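You operate a simulated robot arm through the tools that you are given. There is no shell and no other tool. Be economical: measure what you need, move in short steps, check, and stop when the job is done.

You are at the controls of a simulated robot arm. One attempt, no reset.

Task
Brush grease on top of the steel stub and close the tin again.
Fine: put the brush back.

It is judged by the outcome, as a careful person would: the job done as asked, and still so three seconds after it is handed in. It fails if anything else is knocked over, pushed out of place, dropped, spilled or broken.

Robot
A 6-joint arm with a two-finger parallel gripper, fixed in place. Base frame: the origin is at the foot of the arm, x ahead of it, y to its left, z up; the work surface is at about z = 0.78. Readings come in m, degrees, newtons and seconds.
With the tool pointing down near the work surface it reaches from about 0.32 to 0.74 m from the base axis. Its first joint turns from -66.0 to 66.0 degrees. Payload 2.45 kg.
The TCP is the grasp point between the finger pads, 0.024 m short of the fingertips. In the tool frame z runs along the fingers and y along their closing line. The gripper opens to 0.068 m. The fingers are 0.017 m wide and 0.01 m thick; the gripper's body (0.04 by 0.07 m) begins 0.041 m behind the TCP.
Orientation is that of the tool frame in the base frame, as a unit quaternion [x, y, z, w]. With the fingers straight down and closing along the base's y, the tool's x points along the base's -x, its y along +y and its z along -z.

Tools
- The arm moves only by the tool apply_moves. Its argument "series" is a list of rows, each a list of 7 numbers: the shift along the base's x, y, z in units of 300 mm (1.0 is 300 mm), then the turn, a rotation vector about the base's x, y, z in units of 60 degrees (1.0 is 60 degrees), then the closure in counts, from 0 (fully open) to 255 (shut). In form: [[dx, dy, dz, wx, wy, wz, jaw], ...]. A call has 1 to 20 rows; each row is the pose to reach, as a shift and turn from the pose commanded when the call began. A call with a number of a shift or a turn outside -1 to 1 is refused whole. Rows are played at 5 a second. More than 0.05 m and 8.6 degrees between two rows, or a gripper value outside its range, and nothing of the call is played. Where a pose cannot be reached the arm comes as near as it can. A force on the tool above 40 N (or 10 N above the force at the start of the call, whichever is more), or a blocked arm, ends the call early, and 0.2 s more pass. Each finger travels about 0.108 m/s and halts on what it meets, pressing with about 38 N; the grip force reading is that of the motor and also rises with nothing between the fingers. The clock runs only during rows and for 0.2 s after the last one: add rows that repeat a pose to give the fingers time. The reply holds the time, the measured pose of the TCP, the force on the tool along the base axes, the opening and the grip force, in the units named above and with some noise.
- Cameras (640 x 400 px; columns grow to the right, rows downward): "scene" is fixed at [0.1523, 0.4233, 1.4317]; the picture's right is [-0.68, -0.73, 0.00], its down [-0.58, 0.54, -0.61] and it looks along [0.45, -0.42, -0.79] (base axes); focal length 350 px, centre (320, 200). "wrist" rides on the gripper at [-0.032, 0, -0.039] in the tool frame; the picture's right is [0.00, -1.00, 0.00], its down [0.97, 0.00, -0.24] and it looks along [0.24, 0.00, 0.97] (tool axes); focal length 218 px, centre (320, 200). There is no depth. A picture from a camera that has moved, and an enlarged one, comes with that camera's place and axes in the base frame and with its lens. The place of the scene camera against the robot may be out by one fixed shift of up to 0.018 m in any direction.
- capture(camera): a new picture of that camera. No time passes.
- close_up(camera, box): a new picture of the part [left, top, right, bottom] of that camera's present view, enlarged. No time passes.
- close_job(): hands the job in; it is judged then, once.

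Go step by step. Nothing tells you positions but the pictures and the camera data: compare them with the known pose of the tool, close in by small moves and look again before you grip or let go. The budget is 120 turns and 84 pictures, counting those below and the enlarged ones. Unless the task says otherwise, let go and move clear before handing in, and close with one line.

The tools are called after "Request:" as name(argument=value, ...) on one line, values as JSON. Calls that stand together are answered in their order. apply_moves: Moves the arm, as the interface text tells. Its arguments: {"type":"object","properties":{"series":{"type":"array","items":{"type":"array","items":{"type":"number"}}}},"required":["series"]} The other tools are called the same way: capture (camera) takes a picture; close_up (camera, box) takes an enlarged picture of a part of a camera's view; close_job () hands the job in.

At the start:

```text
clock: 0.0
position: [0.4231, 0.076, 1.1095]
ee_rot: [0.0, 1.0, 0.001, 0.001]
wrist_force: [-0.3, -0.2, 0.0]
width: 0.068
grasp_force: 0.0
```

scene: 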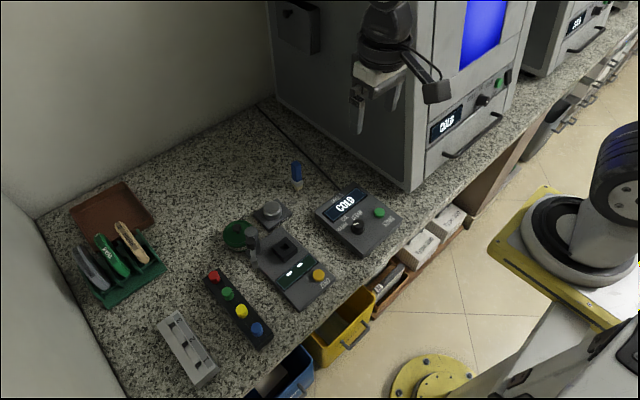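
wrist: 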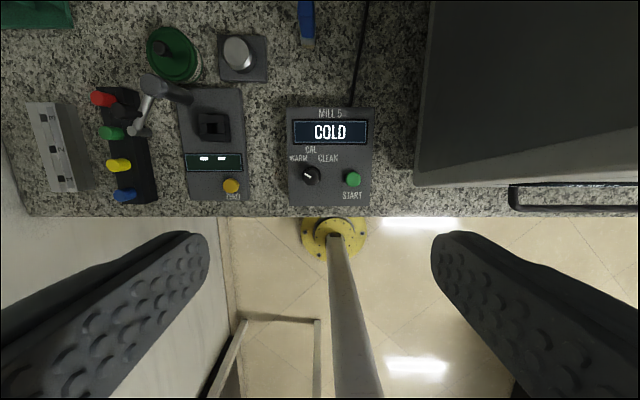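

I see a counter with a green tin (lidded), a steel stub on a plate, a blue-handled item standing near them, and several devices. I'll look closer at these before moving.

Request:
close_up(camera="scene", box=[200, 150, 360, 250])

Request:
close_up(camera="wrist", box=[80, 0, 400, 200])

Request:
close_up(camera="scene", box=[60, 170, 220, 310])

```text
4.00 times, centred on (280, 200) of scene
camera zoom: at [0.1523, 0.4233, 1.4317], right [-0.68, -0.73, 0.0], down [-0.58, 0.54, -0.61], along [0.45, -0.42, -0.79], focal length 1399 px, centre (480, 200)
```

zoom: 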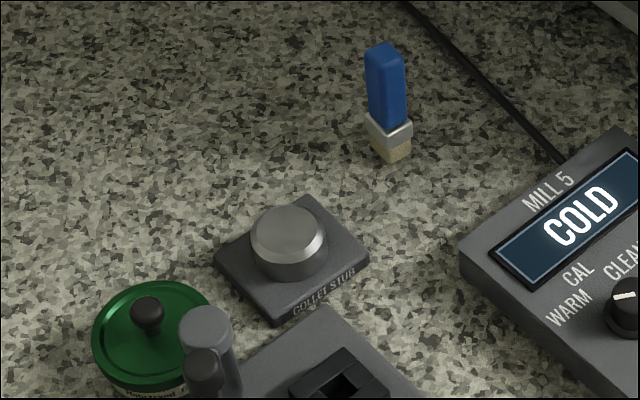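

```text
2.00 times, centred on (240, 100) of wrist
camera zoom: at [0.4543, 0.0755, 1.1493], right [0.0, -1.0, 0.0], down [-0.97, 0.0, 0.24], along [-0.24, 0.0, -0.97], focal length 436 px, centre (480, 400)
```

zoom: 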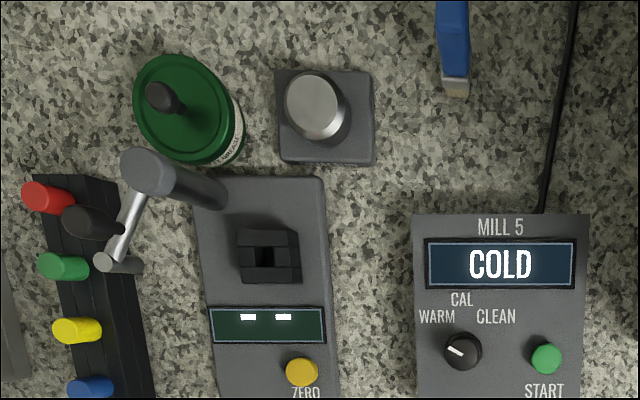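

```text
2.86 times, centred on (140, 240) of scene
camera zoom: at [0.1523, 0.4233, 1.4317], right [-0.68, -0.73, 0.0], down [-0.58, 0.54, -0.61], along [0.45, -0.42, -0.79], focal length 999 px, centre (834, 86)
```

zoom: 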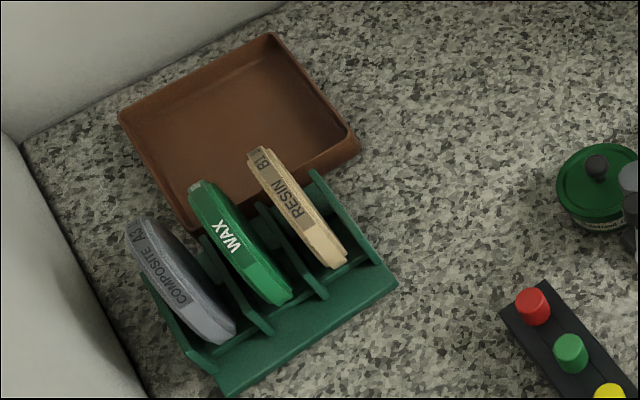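

The brush seems to stand upright at about (0.60, 0.09), the stub is near (0.58, 0.19), and the tin near (0.57, 0.27) sits next to a column. I'll move above them for a better look.

Request:
apply_moves(series=[[0.12, 0.07, -0.04, 0, 0, 0, 0], [0.24, 0.14, -0.08, 0, 0, 0, 0], [0.36, 0.21, -0.12, 0, 0, 0, 0], [0.48, 0.28, -0.16, 0, 0, 0, 0], [0.59, 0.347, -0.2, 0, 0, 0, 0], [0.59, 0.347, -0.2, 0, 0, 0, 0]])

Request:
capture(camera="wrist")

```text
clock: 1.4
position: [0.5998, 0.1803, 1.0503]
ee_rot: [0.0, 1.0, 0.0, 0.001]
wrist_force: [-0.6, -0.3, -0.1]
width: 0.068
grasp_force: 0.1
```

```text
78 pictures are left
camera wrist: at [0.6305, 0.1801, 1.0896], right [0.0, -1.0, 0.0], down [-0.97, 0.0, 0.24], along [-0.24, 0.0, -0.97], focal length 218 px, centre (320, 200)
```

wrist: 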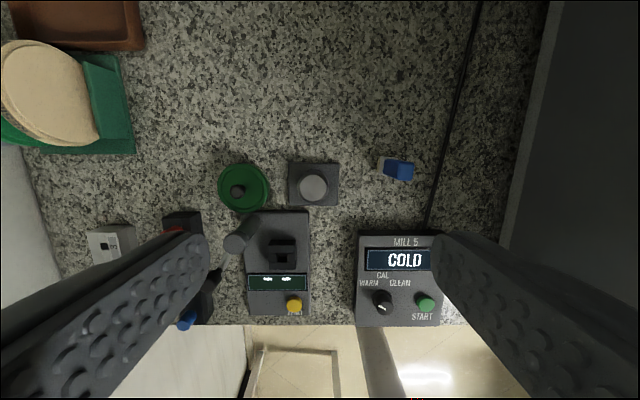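

Request:
close_up(camera="wrist", box=[200, 140, 440, 290])

Request:
close_up(camera="wrist", box=[360, 145, 424, 185])

Request:
close_up(camera="scene", box=[200, 200, 328, 280])

```text
2.67 times, centred on (320, 215) of wrist
camera zoom: at [0.6305, 0.1801, 1.0896], right [0.0, -1.0, 0.0], down [-0.97, 0.0, 0.24], along [-0.24, 0.0, -0.97], focal length 582 px, centre (320, 160)
```

zoom: 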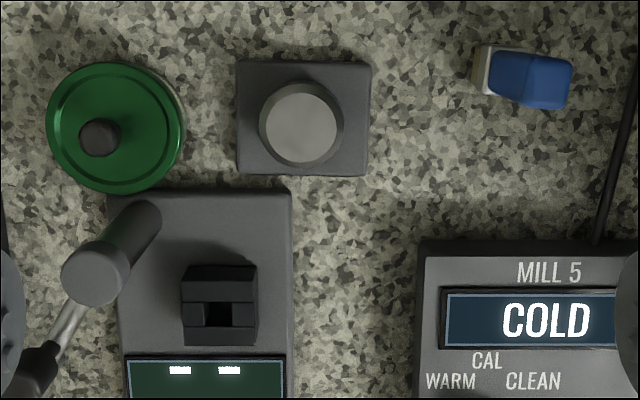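

```text
10.00 times, centred on (392, 165) of wrist
camera zoom: at [0.6305, 0.1801, 1.0896], right [0.0, -1.0, 0.0], down [-0.97, 0.0, 0.24], along [-0.24, 0.0, -0.97], focal length 2183 px, centre (-400, 550)
```

zoom: 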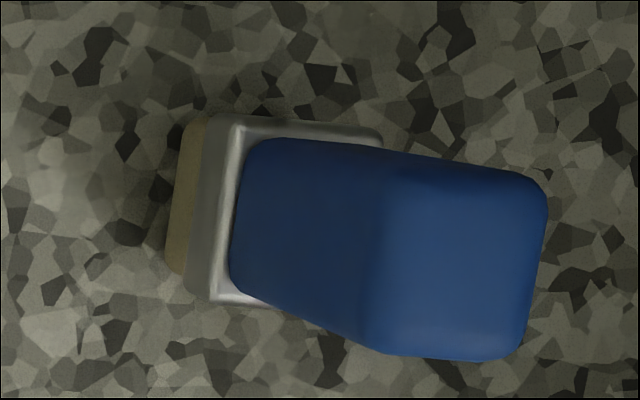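

```text
5.00 times, centred on (264, 240) of scene
camera zoom: at [0.1523, 0.4234, 1.4317], right [-0.68, -0.73, 0.0], down [-0.58, 0.54, -0.61], along [0.45, -0.42, -0.79], focal length 1749 px, centre (600, 0)
```

zoom: 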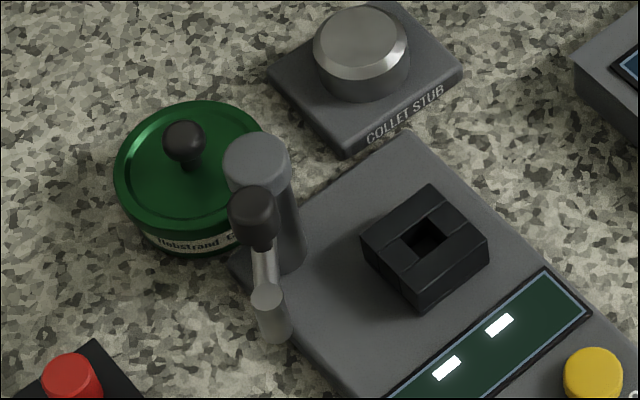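

The brush stands at about (0.605, 0.089), with its top at z≈0.857 and a yaw of about -6°. The stub top is near (0.580, 0.189, 0.807), and the tin lid is at (0.576, 0.284, 0.803) with a ball knob near z≈0.82. I'll hover over the tin knob and check it.

Request:
apply_moves(series=[[-0.016, 0.069, -0.1, 0, 0, 0, 0], [-0.032, 0.138, -0.2, 0, 0, 0, 0], [-0.048, 0.207, -0.3, 0, 0, 0, 0], [-0.064, 0.276, -0.4, 0, 0, 0, 0], [-0.079, 0.344, -0.5, 0, 0, 0, 0], [-0.079, 0.344, -0.5, 0, 0, 0, 0]])

Request:
capture(camera="wrist")

Request:
close_up(camera="scene", box=[180, 160, 340, 260])

```text
clock: 2.8
position: [0.5748, 0.2832, 0.901]
ee_rot: [0.0, 1.0, 0.0, 0.0]
wrist_force: [0.1, 0.3, -0.6]
width: 0.068
grasp_force: 0.1
```

```text
74 pictures are left
camera wrist: at [0.6065, 0.2837, 0.9398], right [0.0, -1.0, 0.0], down [-0.97, 0.0, 0.24], along [-0.24, 0.0, -0.97], focal length 218 px, centre (320, 200)
```

wrist: 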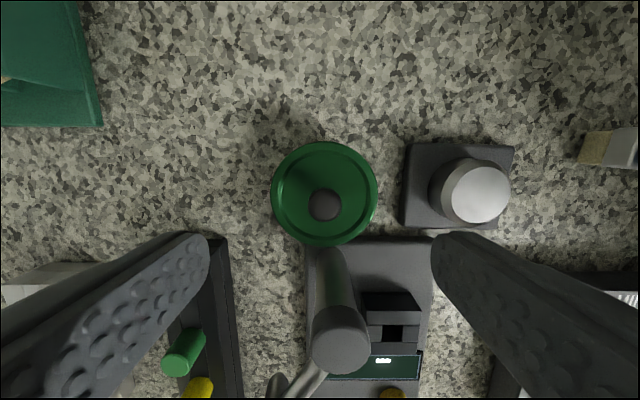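

```text
4.00 times, centred on (260, 210) of scene
camera zoom: at [0.1523, 0.4234, 1.4317], right [-0.68, -0.73, 0.0], down [-0.58, 0.54, -0.61], along [0.45, -0.42, -0.79], focal length 1399 px, centre (560, 160)
```

zoom: 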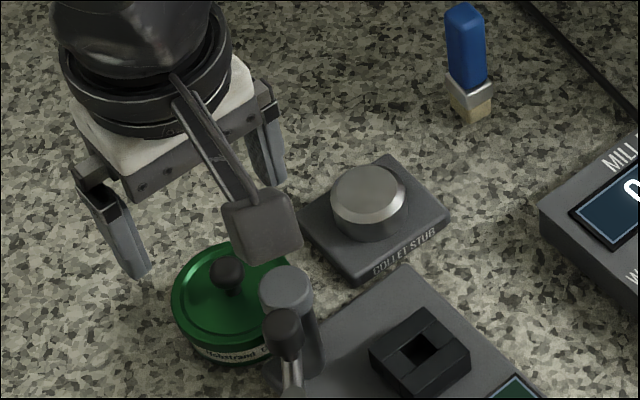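

A box-like attachment on the gripper's -x side would come down on the lever next to the tin. I'll turn the tool about 84° about z, which also suits the brush's faces, and look again.

Request:
apply_moves(series=[[0, 0, 0.03, 0, 0, 0.14, 0], [0, 0, 0.06, 0, 0, 0.28, 0], [0, 0, 0.1, 0, 0, 0.42, 0], [0, 0, 0.1, 0, 0, 0.56, 0], [0, 0, 0.1, 0, 0, 0.7, 0], [0, 0, 0.1, 0, 0, 0.84, 0], [0, 0, 0.1, 0, 0, 0.98, 0], [0, 0, 0.1, 0, 0, 0.98, 0]])

Request:
apply_moves(series=[[0, 0, 0, 0, 0, 0.14, 80], [0, 0, 0, 0, 0, 0.28, 120], [0, 0, 0, 0, 0, 0.42, 120], [0, 0, 0, 0, 0, 0.42, 120]])

Request:
capture(camera="wrist")

Request:
capture(camera="scene")

```text
clock: 4.6
position: [0.5763, 0.2828, 0.9304]
ee_rot: [-0.492, 0.871, -0.001, 0.0]
wrist_force: [0.5, 0.5, 0.2]
width: 0.0677
grasp_force: 0.1
```

```text
clock: 5.6
position: [0.578, 0.2831, 0.9302]
ee_rot: [-0.67, 0.743, 0.0, 0.0]
wrist_force: [-0.2, -0.1, 0.2]
width: 0.0361
grasp_force: 0.1
```

```text
72 pictures are left
camera wrist: at [0.5792, 0.3148, 0.9695], right [0.99, -0.1, 0.0], down [-0.1, -0.97, 0.24], along [-0.02, -0.24, -0.97], focal length 218 px, centre (320, 200)
```

wrist: 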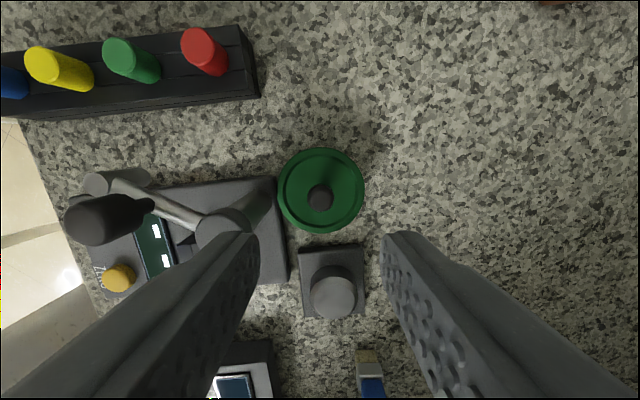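

```text
71 pictures are left
```

scene: 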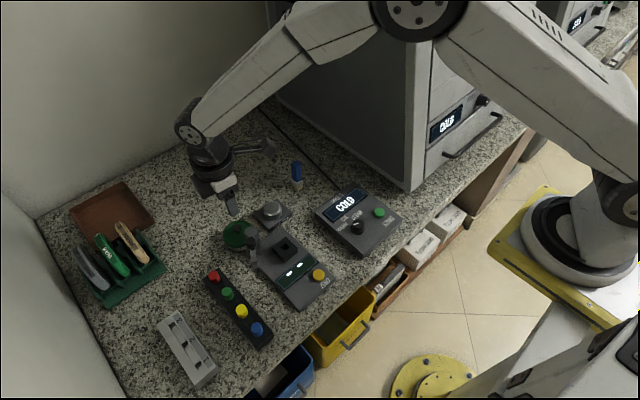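

Request:
close_up(camera="scene", box=[170, 110, 330, 260])

Request:
close_up(camera="wrist", box=[270, 140, 370, 240])

```text
2.67 times, centred on (250, 185) of scene
camera zoom: at [0.1523, 0.4233, 1.4317], right [-0.68, -0.73, 0.0], down [-0.58, 0.54, -0.61], along [0.45, -0.42, -0.79], focal length 933 px, centre (507, 240)
```

zoom: 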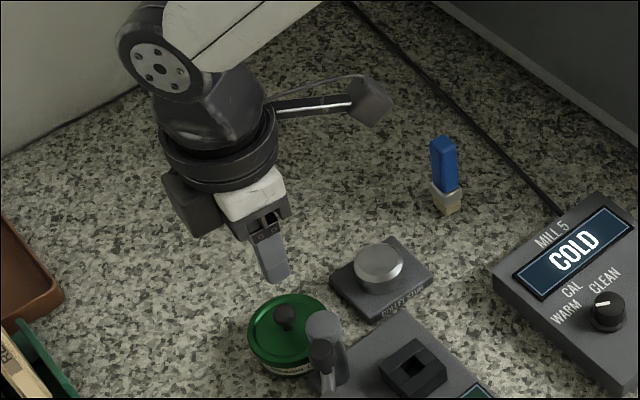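

```text
4.00 times, centred on (320, 190) of wrist
camera zoom: at [0.5792, 0.3148, 0.9695], right [0.99, -0.1, 0.0], down [-0.1, -0.97, 0.24], along [-0.02, -0.24, -0.97], focal length 873 px, centre (320, 240)
```

zoom: 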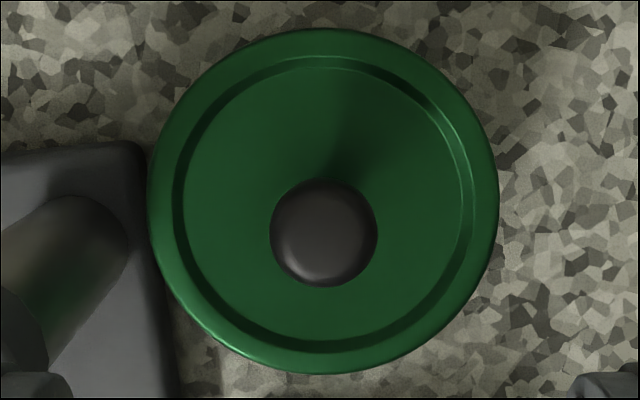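

The attachment now points to -y at about flange height, so it clears everything. The knob is at about (0.577, 0.281). I'll descend around it without closing yet and check.

Request:
apply_moves(series=[[-0.003, -0.007, -0.1, 0, 0, 0, 120], [-0.003, -0.007, -0.2, 0, 0, 0, 120], [-0.003, -0.007, -0.26, 0, 0, 0, 120], [-0.003, -0.007, -0.307, 0, 0, 0, 120], [-0.003, -0.007, -0.307, 0, 0, 0, 120]])

Request:
capture(camera="wrist")

Request:
close_up(camera="scene", box=[180, 170, 340, 270])

```text
clock: 6.8
position: [0.5766, 0.282, 0.8383]
ee_rot: [-0.669, 0.743, 0.0, 0.0]
wrist_force: [-0.2, -0.1, -0.1]
width: 0.0357
grasp_force: 0.1
```

```text
68 pictures are left
camera wrist: at [0.5787, 0.313, 0.877], right [0.99, -0.1, 0.0], down [-0.1, -0.97, 0.24], along [-0.03, -0.24, -0.97], focal length 218 px, centre (320, 200)
```

wrist: 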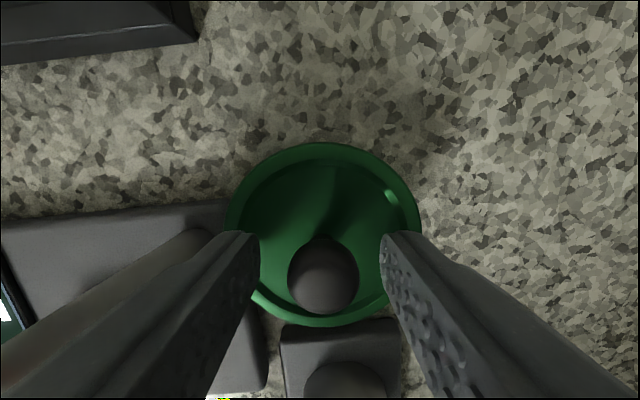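

```text
4.00 times, centred on (260, 220) of scene
camera zoom: at [0.1523, 0.4233, 1.4317], right [-0.68, -0.73, 0.0], down [-0.58, 0.54, -0.61], along [0.45, -0.42, -0.79], focal length 1399 px, centre (560, 120)
```

zoom: 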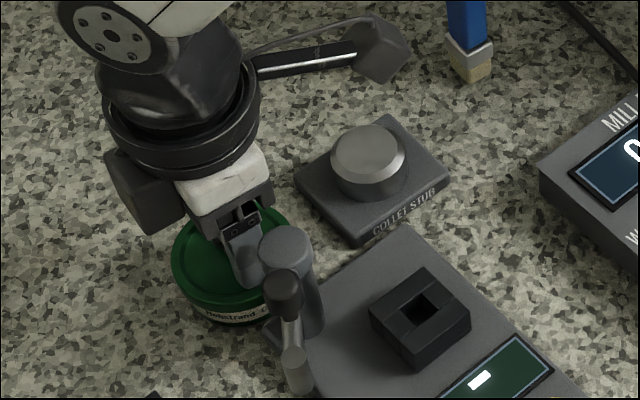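

The ball knob is centred between the fingers, with its centre near z≈0.826. I'll lower 4 mm, shift slightly to -y, and close.

Request:
apply_moves(series=[[-0.002, -0.004, -0.013, 0, 0, 0, 120], [-0.002, -0.004, -0.013, 0, 0, 0, 180], [-0.002, -0.004, -0.013, 0, 0, 0, 255], [-0.002, -0.004, -0.013, 0, 0, 0, 255], [-0.002, -0.004, -0.013, 0, 0, 0, 255], [-0.002, -0.004, -0.013, 0, 0, 0, 255]])

Request:
capture(camera="wrist")

```text
clock: 8.2
position: [0.5778, 0.2809, 0.8356]
ee_rot: [-0.668, 0.744, -0.001, 0.002]
wrist_force: [7.3, 3.3, 11.7]
width: 0.016
grasp_force: 34.6
```

```text
66 pictures are left
camera wrist: at [0.579, 0.3121, 0.8744], right [0.99, -0.1, 0.0], down [-0.1, -0.97, 0.24], along [-0.02, -0.24, -0.97], focal length 218 px, centre (320, 200)
```

wrist: 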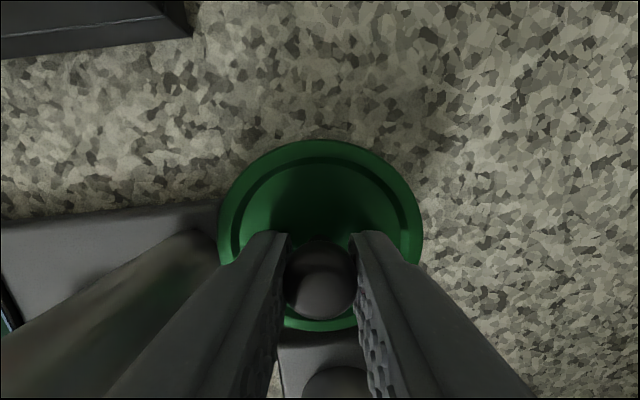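

Request:
apply_moves(series=[[0, 0, 0.01, 0, 0, 0, 255], [0, 0, 0.02, 0, 0, 0, 255], [0, 0, 0.04, 0, 0, 0, 255], [0, 0, 0.06, 0, 0, 0, 255], [0, 0, 0.08, 0, 0, 0, 255], [0, 0, 0.08, 0, 0, 0, 255]])

Request:
capture(camera="wrist")

Request:
close_up(camera="scene", box=[180, 170, 340, 270])

```text
clock: 9.6
position: [0.5748, 0.28, 0.8589]
ee_rot: [-0.669, 0.743, 0.0, 0.0]
wrist_force: [-0.4, 0.3, -0.6]
width: 0.016
grasp_force: 35.4
```

```text
65 pictures are left
camera wrist: at [0.5779, 0.3106, 0.8975], right [0.99, -0.1, 0.0], down [-0.1, -0.97, 0.24], along [-0.03, -0.24, -0.97], focal length 218 px, centre (320, 200)
```

wrist: 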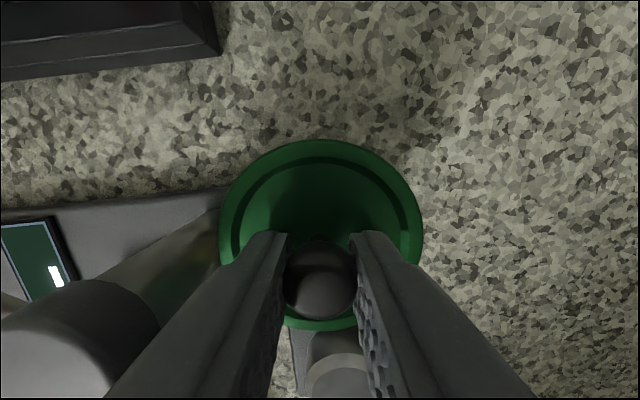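

```text
4.00 times, centred on (260, 220) of scene
camera zoom: at [0.1523, 0.4233, 1.4317], right [-0.68, -0.73, 0.0], down [-0.58, 0.54, -0.61], along [0.45, -0.42, -0.79], focal length 1399 px, centre (560, 120)
```

zoom: 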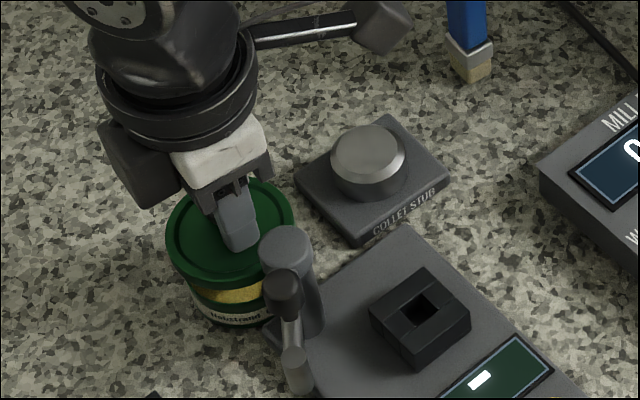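

The lid came off cleanly and the tin stayed in place, with yellow grease visible. I'll carry the lid to the open counter at about (0.665, 0.235).

Request:
apply_moves(series=[[0, 0, 0.08, 0, 0, 0, 255], [0.03, -0.015, 0.14, 0, 0, 0, 255], [0.13, -0.065, 0.14, 0, 0, 0, 255], [0.22, -0.11, 0.14, 0, 0, 0, 255], [0.295, -0.15, 0.14, 0, 0, 0, 255], [0.295, -0.15, 0.05, 0, 0, 0, 255], [0.295, -0.15, 0.05, 0, 0, 0, 255]])

Request:
capture(camera="wrist")

Request:
close_up(camera="scene", box=[160, 130, 320, 250])

```text
clock: 11.2
position: [0.6636, 0.2336, 0.8708]
ee_rot: [-0.67, 0.743, 0.0, 0.0]
wrist_force: [0.7, 0.7, 0.4]
width: 0.016
grasp_force: 34.7
```

```text
63 pictures are left
camera wrist: at [0.6664, 0.2656, 0.9113], right [0.99, -0.1, 0.0], down [-0.1, -0.97, 0.24], along [-0.03, -0.24, -0.97], focal length 218 px, centre (320, 200)
```

wrist: 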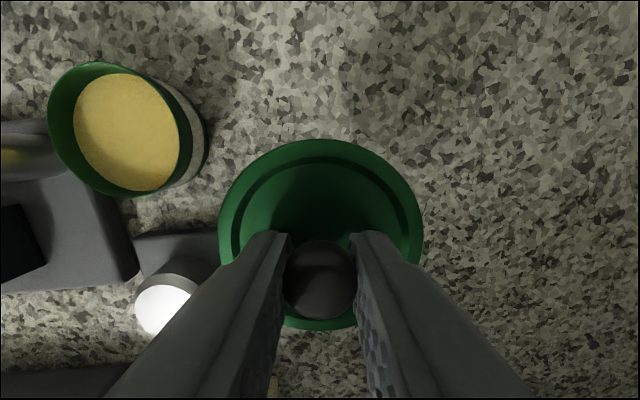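

```text
3.33 times, centred on (240, 190) of scene
camera zoom: at [0.1523, 0.4233, 1.4317], right [-0.68, -0.73, 0.0], down [-0.58, 0.54, -0.61], along [0.45, -0.42, -0.79], focal length 1166 px, centre (587, 233)
```

zoom: 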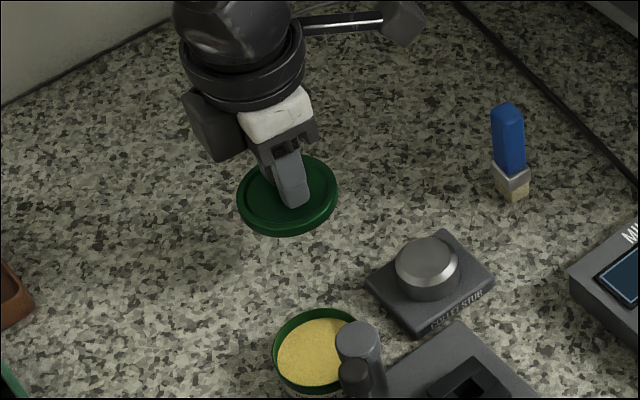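

Request:
apply_moves(series=[[0, 0, -0.08, 0, 0, 0, 255], [0, 0, -0.13, 0, 0, 0, 255], [0, 0, -0.145, 0, 0, 0, 255], [0, 0, -0.145, 0, 0, 0, 255]])

Request:
close_up(camera="scene", box=[200, 150, 264, 190])

```text
clock: 12.2
position: [0.6629, 0.2353, 0.8305]
ee_rot: [-0.669, 0.743, 0.0, 0.0]
wrist_force: [-0.3, 0.9, -0.7]
width: 0.0159
grasp_force: 34.7
```

```text
10.00 times, centred on (232, 170) of scene
camera zoom: at [0.1523, 0.4233, 1.4317], right [-0.68, -0.73, 0.0], down [-0.58, 0.54, -0.61], along [0.45, -0.42, -0.79], focal length 3498 px, centre (1200, 500)
```

zoom: 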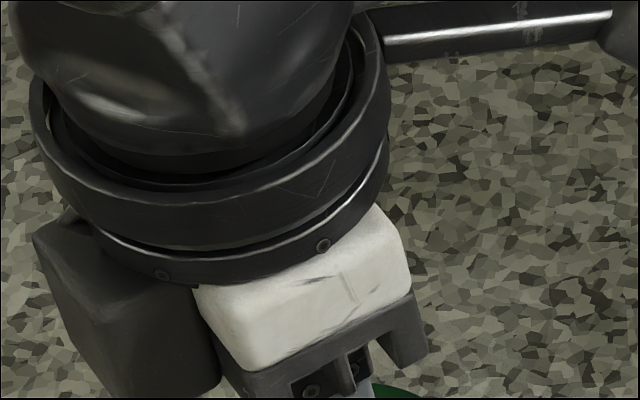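

Still no contact at 0.8305. I'll lower in small steps.

Request:
apply_moves(series=[[0, 0, -0.007, 0, 0, 0, 255], [0, 0, -0.013, 0, 0, 0, 255], [0, 0, -0.019, 0, 0, 0, 255], [0, 0, -0.019, 0, 0, 0, 255]])

Request:
close_up(camera="scene", box=[190, 160, 286, 220])

```text
clock: 13.2
position: [0.6636, 0.2341, 0.8246]
ee_rot: [-0.669, 0.743, 0.0, -0.001]
wrist_force: [-0.9, -0.2, 0.0]
width: 0.0162
grasp_force: 35.0
```

```text
6.67 times, centred on (238, 190) of scene
camera zoom: at [0.1523, 0.4233, 1.4317], right [-0.68, -0.73, 0.0], down [-0.58, 0.54, -0.61], along [0.45, -0.42, -0.79], focal length 2332 px, centre (867, 267)
```

zoom: 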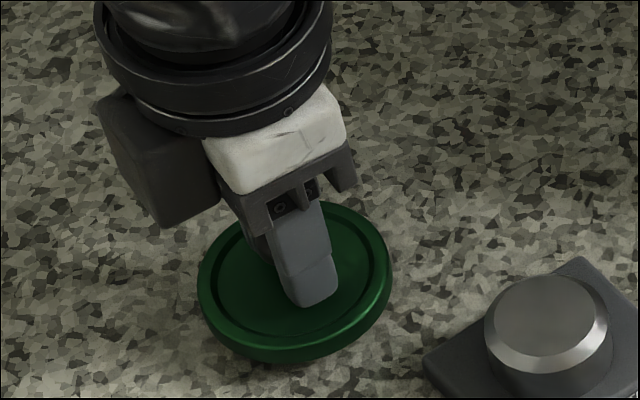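

Request:
apply_moves(series=[[0, 0, -0.005, 0, 0, 0, 255], [0, 0, -0.01, 0, 0, 0, 255], [0, 0, -0.015, 0, 0, 0, 255], [0, 0, -0.015, 0, 0, 0, 255]])

```text
clock: 14.2
position: [0.6621, 0.2332, 0.819]
ee_rot: [-0.669, 0.743, 0.001, 0.0]
wrist_force: [-0.6, -0.3, -0.2]
width: 0.0161
grasp_force: 34.7
```

Request:
apply_moves(series=[[0, 0, -0.005, 0, 0, 0, 255], [0, 0, -0.01, 0, 0, 0, 255], [0, 0, -0.01, 0, 0, 0, 255]])

Request:
close_up(camera="scene", box=[190, 160, 286, 220])

```text
clock: 15.0
position: [0.6633, 0.2341, 0.8168]
ee_rot: [-0.669, 0.743, 0.001, 0.0]
wrist_force: [0.2, -0.1, 0.1]
width: 0.0161
grasp_force: 34.5
```

```text
6.67 times, centred on (238, 190) of scene
camera zoom: at [0.1523, 0.4233, 1.4317], right [-0.68, -0.73, 0.0], down [-0.58, 0.54, -0.61], along [0.45, -0.42, -0.79], focal length 2332 px, centre (867, 267)
```

zoom: 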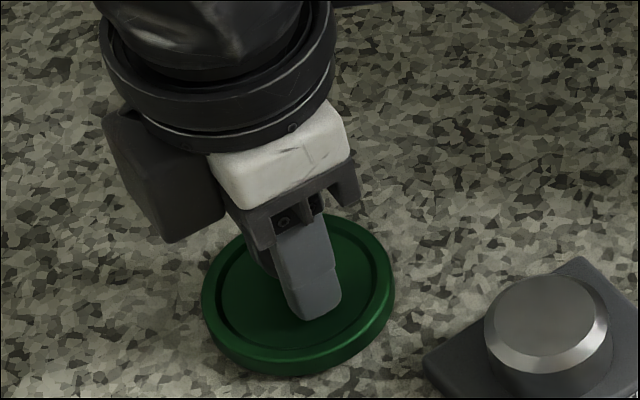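

Request:
apply_moves(series=[[0, 0, -0.005, 0, 0, 0, 255], [0, 0, -0.01, 0, 0, 0, 255], [0, 0, -0.01, 0, 0, 0, 255]])

```text
clock: 15.8
position: [0.6631, 0.2351, 0.8138]
ee_rot: [-0.669, 0.743, 0.0, 0.0]
wrist_force: [-0.3, -1.8, 2.7]
width: 0.0162
grasp_force: 35.1
```

Request:
apply_moves(series=[[0, 0, -0.003, 0, 0, 0, 255], [0, 0, -0.003, 0, 0, 0, 255]])

```text
clock: 16.4
position: [0.6639, 0.2347, 0.8133]
ee_rot: [-0.67, 0.743, 0.0, 0.001]
wrist_force: [-1.9, -4.0, 13.5]
width: 0.0161
grasp_force: 35.1
```

The lid is resting on the counter with 13 N of contact force. I'll release it and back straight up.

Request:
apply_moves(series=[[0, 0, 0.002, 0, 0, 0, 200], [0, 0, 0.002, 0, 0, 0, 100], [0, 0, 0.002, 0, 0, 0, 100], [0, 0, 0.05, 0, 0, 0, 100], [0, 0, 0.15, 0, 0, 0, 100], [0, 0, 0.3, 0, 0, 0, 100], [0, 0, 0.3, 0, 0, 0, 100]])

Request:
capture(camera="wrist")

Request:
close_up(camera="scene", box=[180, 140, 340, 260])

```text
clock: 18.0
position: [0.6636, 0.2333, 0.902]
ee_rot: [-0.669, 0.743, 0.001, 0.0]
wrist_force: [0.9, 0.1, -0.2]
width: 0.0413
grasp_force: 0.0
```

```text
58 pictures are left
camera wrist: at [0.6664, 0.2662, 0.9413], right [0.99, -0.1, 0.0], down [-0.1, -0.97, 0.24], along [-0.03, -0.24, -0.97], focal length 218 px, centre (320, 200)
```

wrist: 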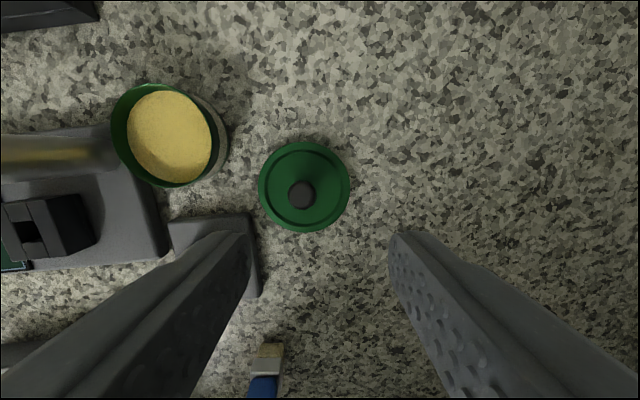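

```text
3.33 times, centred on (260, 200) of scene
camera zoom: at [0.1523, 0.4233, 1.4317], right [-0.68, -0.73, 0.0], down [-0.58, 0.54, -0.61], along [0.45, -0.42, -0.79], focal length 1166 px, centre (520, 200)
```

zoom: 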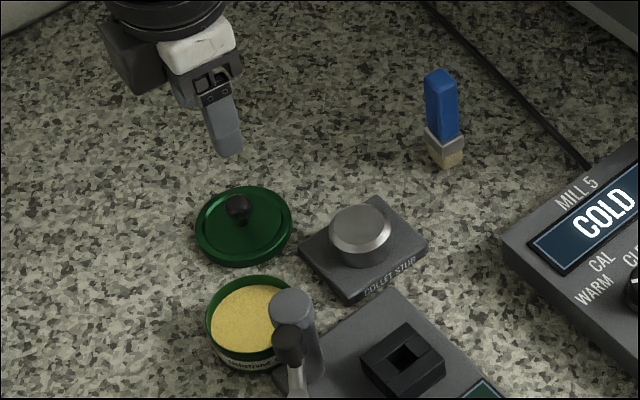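

The lid lies flat at about (0.650, 0.235), having slid a little on release, and the tin shows grease. Next I'll move above the brush.

Request:
apply_moves(series=[[-0.05, -0.12, 0.067, 0, 0, 0, 60], [-0.1, -0.24, 0.1, 0, 0, 0, 60], [-0.15, -0.36, 0.1, 0, 0, 0, 60], [-0.195, -0.48, 0.1, 0, 0, 0, 60], [-0.195, -0.48, 0.1, 0, 0, 0, 60]])

Request:
capture(camera="wrist")

Request:
close_up(camera="scene", box=[240, 110, 360, 200])

```text
clock: 19.2
position: [0.6056, 0.0893, 0.9329]
ee_rot: [-0.669, 0.743, 0.0, 0.0]
wrist_force: [-0.3, 0.0, 0.1]
width: 0.0519
grasp_force: 0.1
```

```text
56 pictures are left
camera wrist: at [0.6089, 0.1222, 0.973], right [0.99, -0.1, 0.0], down [-0.1, -0.97, 0.24], along [-0.02, -0.24, -0.97], focal length 218 px, centre (320, 200)
```

wrist: 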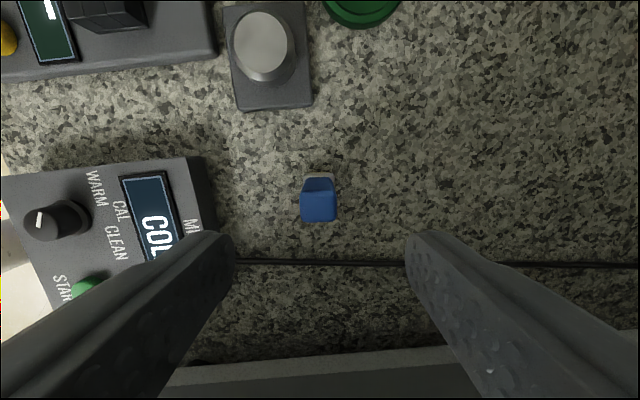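

```text
4.44 times, centred on (300, 155) of scene
camera zoom: at [0.1523, 0.4233, 1.4317], right [-0.68, -0.73, 0.0], down [-0.58, 0.54, -0.61], along [0.45, -0.42, -0.79], focal length 1554 px, centre (409, 400)
```

zoom: 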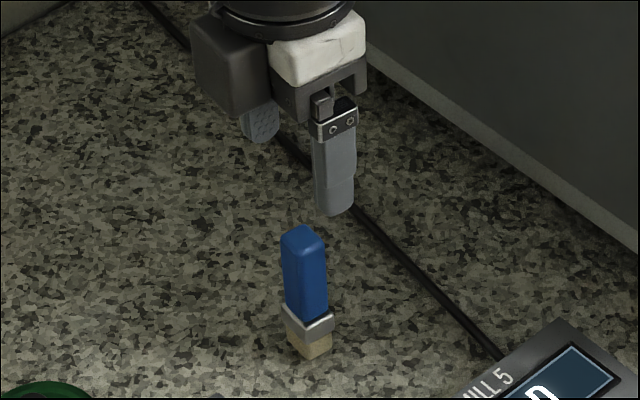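

The brush is centred between the fingers and aligned with them. I'll descend to grip the upper handle at TCP z≈0.840.

Request:
apply_moves(series=[[-0.002, 0.002, -0.1, 0, 0, 0, 60], [-0.002, 0.002, -0.2, 0, 0, 0, 60], [-0.002, 0.002, -0.31, 0, 0, 0, 60], [-0.002, 0.002, -0.31, 0, 0, 0, 60]])

Request:
capture(camera="wrist")

Request:
close_up(camera="scene", box=[240, 110, 360, 200])

```text
clock: 20.2
position: [0.6035, 0.0914, 0.8418]
ee_rot: [-0.669, 0.744, 0.0, 0.0]
wrist_force: [-0.1, 0.0, -1.1]
width: 0.0522
grasp_force: 0.0
```

```text
54 pictures are left
camera wrist: at [0.6062, 0.1245, 0.8805], right [0.99, -0.1, 0.0], down [-0.1, -0.97, 0.24], along [-0.03, -0.24, -0.97], focal length 218 px, centre (320, 200)
```

wrist: 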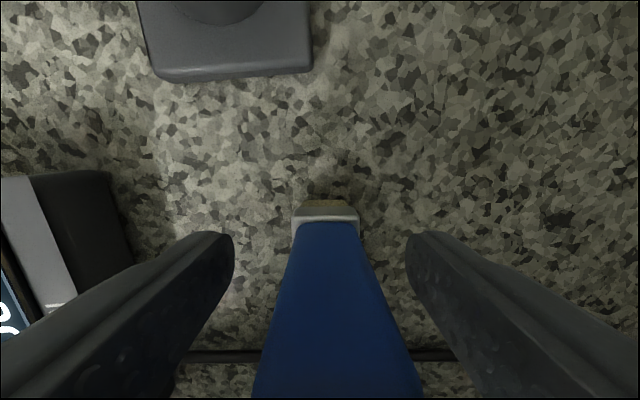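

```text
4.44 times, centred on (300, 155) of scene
camera zoom: at [0.1523, 0.4233, 1.4317], right [-0.68, -0.73, 0.0], down [-0.58, 0.54, -0.61], along [0.45, -0.42, -0.79], focal length 1554 px, centre (409, 400)
```

zoom: 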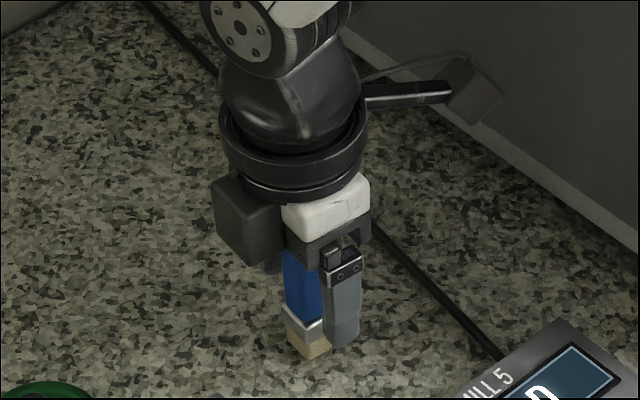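

Request:
apply_moves(series=[[0.007, -0.004, 0, 0, 0, 0, 60], [0.007, -0.004, 0, 0, 0, 0, 120], [0.007, -0.004, 0, 0, 0, 0, 160], [0.007, -0.004, 0, 0, 0, 0, 255], [0.007, -0.004, 0, 0, 0, 0, 255], [0.007, -0.004, 0, 0, 0, 0, 255]])

Request:
capture(camera="wrist")

Request:
close_up(camera="scene", box=[240, 110, 360, 200])

```text
clock: 21.6
position: [0.6057, 0.0907, 0.8402]
ee_rot: [-0.669, 0.744, 0.0, 0.0]
wrist_force: [0.0, 0.3, -0.4]
width: 0.0193
grasp_force: 37.3
```

```text
52 pictures are left
camera wrist: at [0.6086, 0.1228, 0.8801], right [0.99, -0.1, 0.0], down [-0.1, -0.97, 0.24], along [-0.03, -0.24, -0.97], focal length 218 px, centre (320, 200)
```

wrist: 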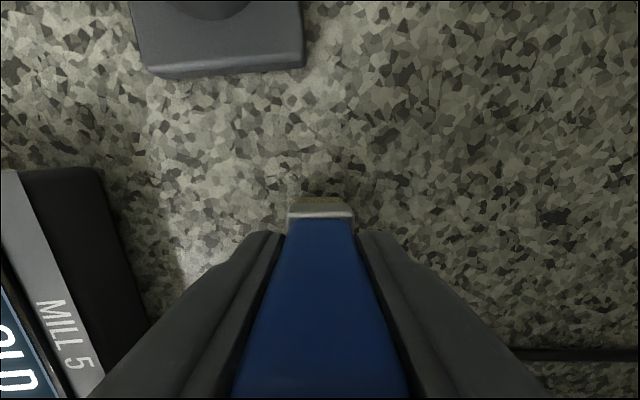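

```text
4.44 times, centred on (300, 155) of scene
camera zoom: at [0.1523, 0.4233, 1.4317], right [-0.68, -0.73, 0.0], down [-0.58, 0.54, -0.61], along [0.45, -0.42, -0.79], focal length 1554 px, centre (409, 400)
```

zoom: 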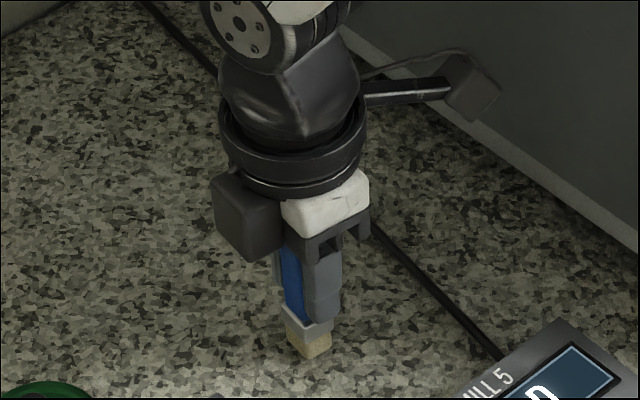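

The brush is gripped; its home pose is TCP (0.6057, 0.0907, 0.8402). I'll lift it and carry it high to above the tin, then check alignment.

Request:
apply_moves(series=[[0, 0, 0.05, 0, 0, 0, 255], [0, 0, 0.15, 0, 0, 0, 255], [0, 0, 0.3, 0, 0, 0, 255], [-0.02, 0.14, 0.35, 0, 0, 0, 255], [-0.04, 0.28, 0.35, 0, 0, 0, 255], [-0.06, 0.42, 0.35, 0, 0, 0, 255], [-0.08, 0.54, 0.35, 0, 0, 0, 255], [-0.1, 0.635, 0.35, 0, 0, 0, 255], [-0.1, 0.635, 0.35, 0, 0, 0, 255]])

Request:
capture(camera="wrist")

Request:
close_up(camera="scene", box=[180, 150, 340, 250])

```text
clock: 23.6
position: [0.5774, 0.281, 0.9446]
ee_rot: [-0.669, 0.743, 0.001, 0.0]
wrist_force: [0.4, -0.4, -0.1]
width: 0.0191
grasp_force: 36.8
```

```text
50 pictures are left
camera wrist: at [0.5792, 0.3132, 0.9838], right [0.99, -0.1, 0.0], down [-0.1, -0.97, 0.24], along [-0.03, -0.24, -0.97], focal length 218 px, centre (320, 200)
```

wrist: 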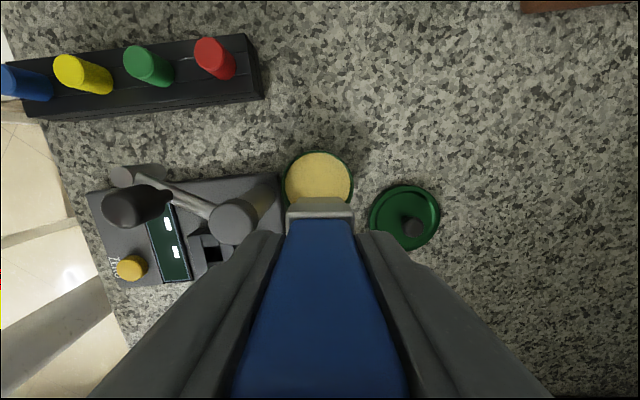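

```text
4.00 times, centred on (260, 200) of scene
camera zoom: at [0.1523, 0.4234, 1.4317], right [-0.68, -0.73, 0.0], down [-0.58, 0.54, -0.61], along [0.45, -0.42, -0.79], focal length 1399 px, centre (560, 200)
```

zoom: 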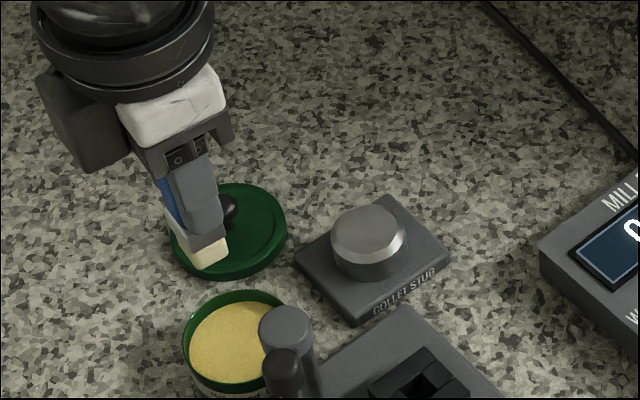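

The tin's centre is at about (0.574, 0.284), with the brush held above it. I'll shift slightly and lower to just over the grease.

Request:
apply_moves(series=[[-0.011, 0.008, -0.1, 0, 0, 0, 255], [-0.011, 0.008, -0.2, 0, 0, 0, 255], [-0.011, 0.008, -0.26, 0, 0, 0, 255], [-0.011, 0.008, -0.295, 0, 0, 0, 255], [-0.011, 0.008, -0.295, 0, 0, 0, 255]])

Request:
capture(camera="wrist")

Request:
close_up(camera="scene", box=[200, 200, 280, 250])

```text
clock: 24.8
position: [0.5732, 0.2834, 0.858]
ee_rot: [-0.669, 0.743, 0.0, 0.001]
wrist_force: [-3.3, -3.3, 16.4]
width: 0.0189
grasp_force: 36.7
```

```text
48 pictures are left
camera wrist: at [0.5758, 0.3149, 0.8969], right [0.99, -0.1, 0.0], down [-0.1, -0.97, 0.24], along [-0.02, -0.24, -0.97], focal length 218 px, centre (320, 200)
```

wrist: 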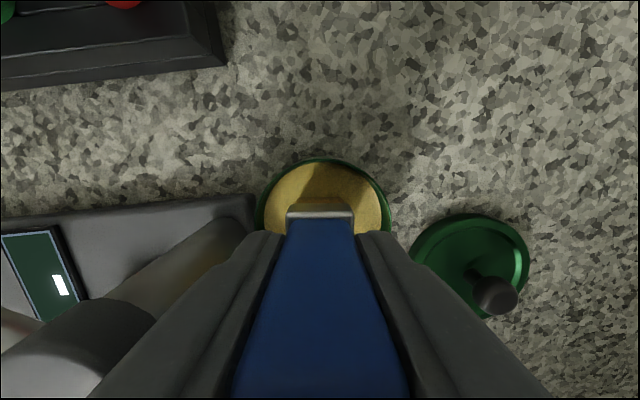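

```text
8.00 times, centred on (240, 225) of scene
camera zoom: at [0.1519, 0.4231, 1.4319], right [-0.68, -0.73, 0.0], down [-0.58, 0.54, -0.61], along [0.45, -0.42, -0.79], focal length 2798 px, centre (960, 0)
```

zoom: 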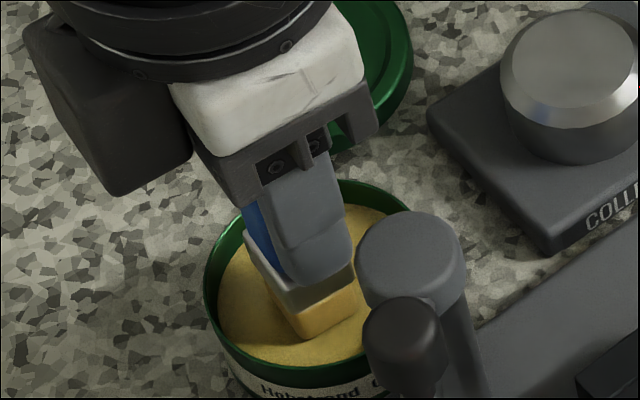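

The bristles are pressed onto the grease with 16 N. I'll lift and check that they picked some up.

Request:
apply_moves(series=[[0, 0, 0, 0, 0, 0, 255], [0, 0, 0.02, 0, 0, 0, 255], [0, 0, 0.12, 0, 0, 0, 255], [0, 0, 0.25, 0, 0, 0, 255], [0, 0, 0.25, 0, 0, 0, 255]])

Request:
close_up(camera="scene", box=[190, 180, 286, 240])

```text
clock: 26.0
position: [0.5727, 0.2813, 0.9319]
ee_rot: [-0.669, 0.743, 0.0, 0.0]
wrist_force: [0.1, -0.7, -0.3]
width: 0.0192
grasp_force: 37.4
```

```text
6.67 times, centred on (238, 210) of scene
camera zoom: at [0.1523, 0.4233, 1.4317], right [-0.68, -0.73, 0.0], down [-0.58, 0.54, -0.61], along [0.45, -0.42, -0.79], focal length 2332 px, centre (867, 133)
```

zoom: 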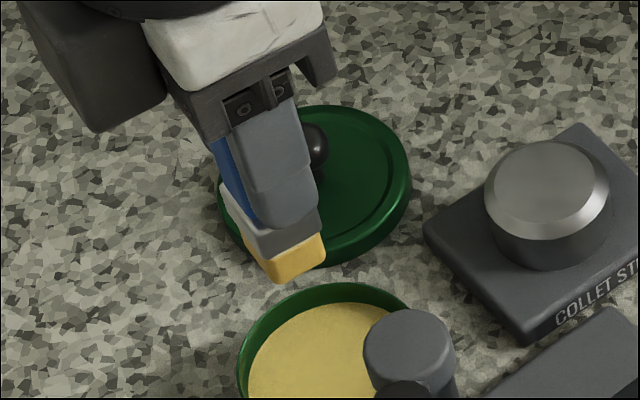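

The bristles are now bright yellow, so they are loaded. I'll move over the stub.

Request:
apply_moves(series=[[0.01, -0.1, 0, 0, 0, 0, 255], [0.02, -0.2, 0, 0, 0, 0, 255], [0.023, -0.31, 0, 0, 0, 0, 255], [0.023, -0.31, -0.1, 0, 0, 0, 255], [0.023, -0.31, -0.1, 0, 0, 0, 255]])

Request:
capture(camera="wrist")

Request:
close_up(camera="scene", box=[230, 170, 326, 230])

```text
clock: 27.2
position: [0.5806, 0.1908, 0.9016]
ee_rot: [-0.669, 0.743, 0.0, 0.0]
wrist_force: [0.7, 0.2, -0.5]
width: 0.0193
grasp_force: 37.2
```

```text
45 pictures are left
camera wrist: at [0.5825, 0.2227, 0.9409], right [0.99, -0.1, 0.0], down [-0.1, -0.97, 0.24], along [-0.02, -0.24, -0.97], focal length 218 px, centre (320, 200)
```

wrist: 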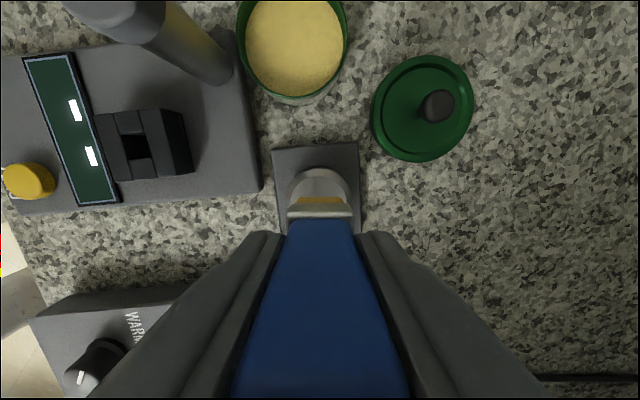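

```text
6.67 times, centred on (278, 200) of scene
camera zoom: at [0.1523, 0.4233, 1.4317], right [-0.68, -0.73, 0.0], down [-0.58, 0.54, -0.61], along [0.45, -0.42, -0.79], focal length 2332 px, centre (600, 200)
```

zoom: 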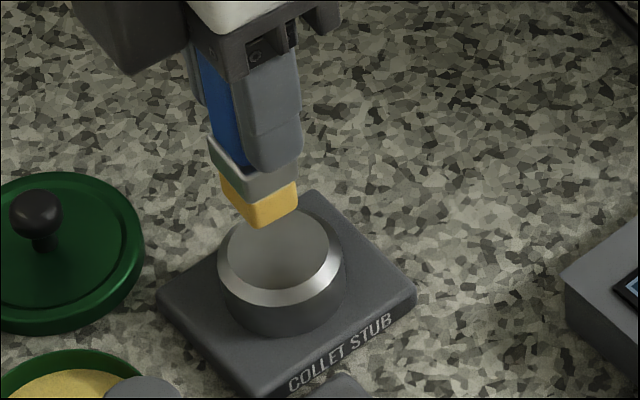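

The brush is centred over the stub. I'll descend gently to contact.

Request:
apply_moves(series=[[0, 0, -0.06, 0, 0, 0, 255], [0, 0, -0.095, 0, 0, 0, 255], [0, 0, -0.105, 0, 0, 0, 255], [0, 0, -0.11, 0, 0, 0, 255], [0, 0, -0.115, 0, 0, 0, 255], [0, 0, -0.115, 0, 0, 0, 255]])

Request:
close_up(camera="scene", box=[230, 170, 326, 230])

```text
clock: 28.6
position: [0.583, 0.1906, 0.8701]
ee_rot: [-0.669, 0.743, -0.003, 0.004]
wrist_force: [-3.3, 3.4, 33.2]
width: 0.0191
grasp_force: 36.5
```

```text
6.67 times, centred on (278, 200) of scene
camera zoom: at [0.1516, 0.4232, 1.4319], right [-0.68, -0.73, 0.0], down [-0.58, 0.54, -0.61], along [0.45, -0.42, -0.79], focal length 2332 px, centre (600, 200)
```

zoom: 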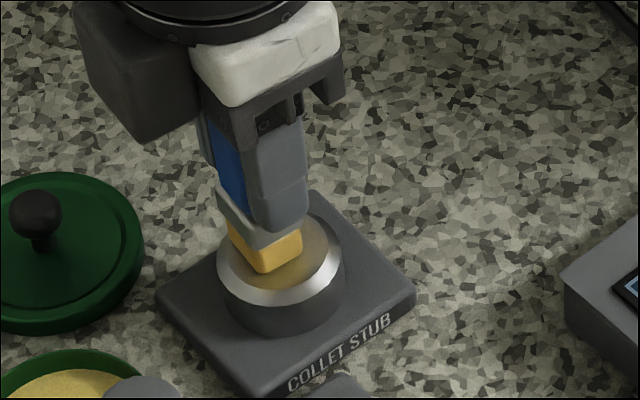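

The brush is touching at 33 N, which is a bit hard. I'll ease up and make gentle strokes across the top.

Request:
apply_moves(series=[[0, 0, 0.0075, 0, 0, 0, 255], [0, 0.012, 0.0075, 0, 0, 0, 255], [0, 0.024, 0.0075, 0, 0, 0, 255], [0, 0.012, 0.0075, 0, 0, 0, 255], [0, 0, 0.0075, 0, 0, 0, 255], [0, -0.012, 0.0075, 0, 0, 0, 255], [0, -0.024, 0.0075, 0, 0, 0, 255], [0, 0, 0.0075, 0, 0, 0, 255]])

Request:
close_up(camera="scene", box=[230, 170, 326, 230])

```text
clock: 30.4
position: [0.5808, 0.1881, 0.8684]
ee_rot: [-0.669, 0.743, 0.0, -0.001]
wrist_force: [-0.2, -9.3, 27.3]
width: 0.0194
grasp_force: 36.7
```

```text
6.67 times, centred on (278, 200) of scene
camera zoom: at [0.1518, 0.4229, 1.4319], right [-0.68, -0.73, 0.0], down [-0.58, 0.54, -0.61], along [0.45, -0.42, -0.79], focal length 2332 px, centre (600, 200)
```

zoom: 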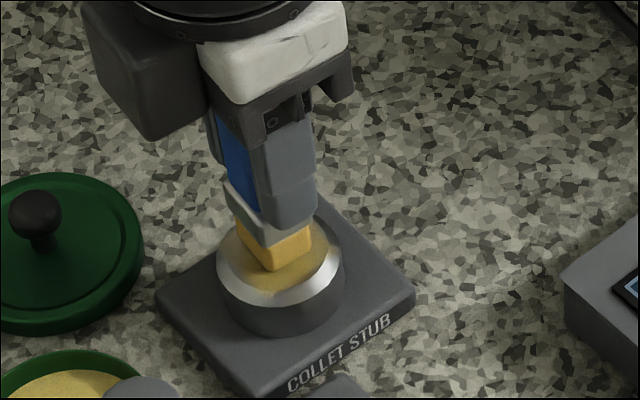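

Grease is showing on the stub. I'll make a few strokes along x, then lift and inspect.

Request:
apply_moves(series=[[0.012, 0, 0.002, 0, 0, 0, 255], [0.024, 0, 0.002, 0, 0, 0, 255], [0.012, 0, 0.002, 0, 0, 0, 255], [0, 0, 0.002, 0, 0, 0, 255], [-0.012, 0, 0.002, 0, 0, 0, 255], [-0.024, 0, 0.002, 0, 0, 0, 255], [0, 0, 0.002, 0, 0, 0, 255], [0, 0, 0.1, 0, 0, 0, 255], [0, 0, 0.2, 0, 0, 0, 255], [0, 0, 0.2, 0, 0, 0, 255]])

Request:
close_up(camera="scene", box=[230, 170, 326, 230])

Request:
capture(camera="wrist")

```text
clock: 32.6
position: [0.5796, 0.1889, 0.9303]
ee_rot: [-0.669, 0.743, 0.002, -0.001]
wrist_force: [-0.4, 0.0, -0.3]
width: 0.0193
grasp_force: 36.8
```

```text
6.67 times, centred on (278, 200) of scene
camera zoom: at [0.1523, 0.4233, 1.4317], right [-0.68, -0.73, 0.0], down [-0.58, 0.54, -0.61], along [0.45, -0.42, -0.79], focal length 2332 px, centre (600, 200)
```

zoom: 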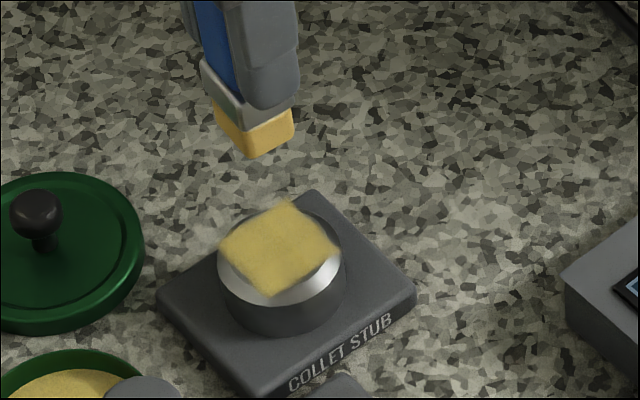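

```text
40 pictures are left
camera wrist: at [0.5824, 0.2205, 0.9691], right [0.99, -0.1, 0.0], down [-0.1, -0.97, 0.24], along [-0.03, -0.24, -0.97], focal length 218 px, centre (320, 200)
```

wrist: 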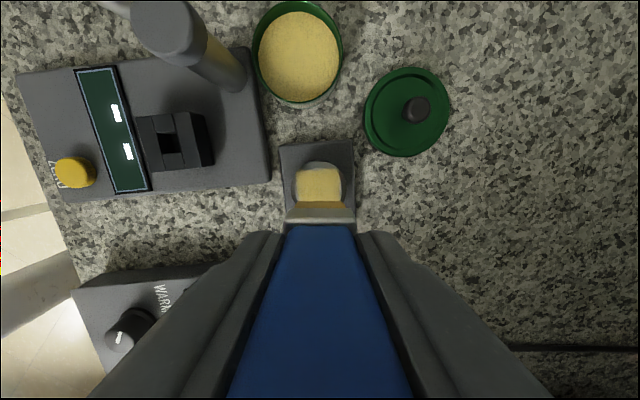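

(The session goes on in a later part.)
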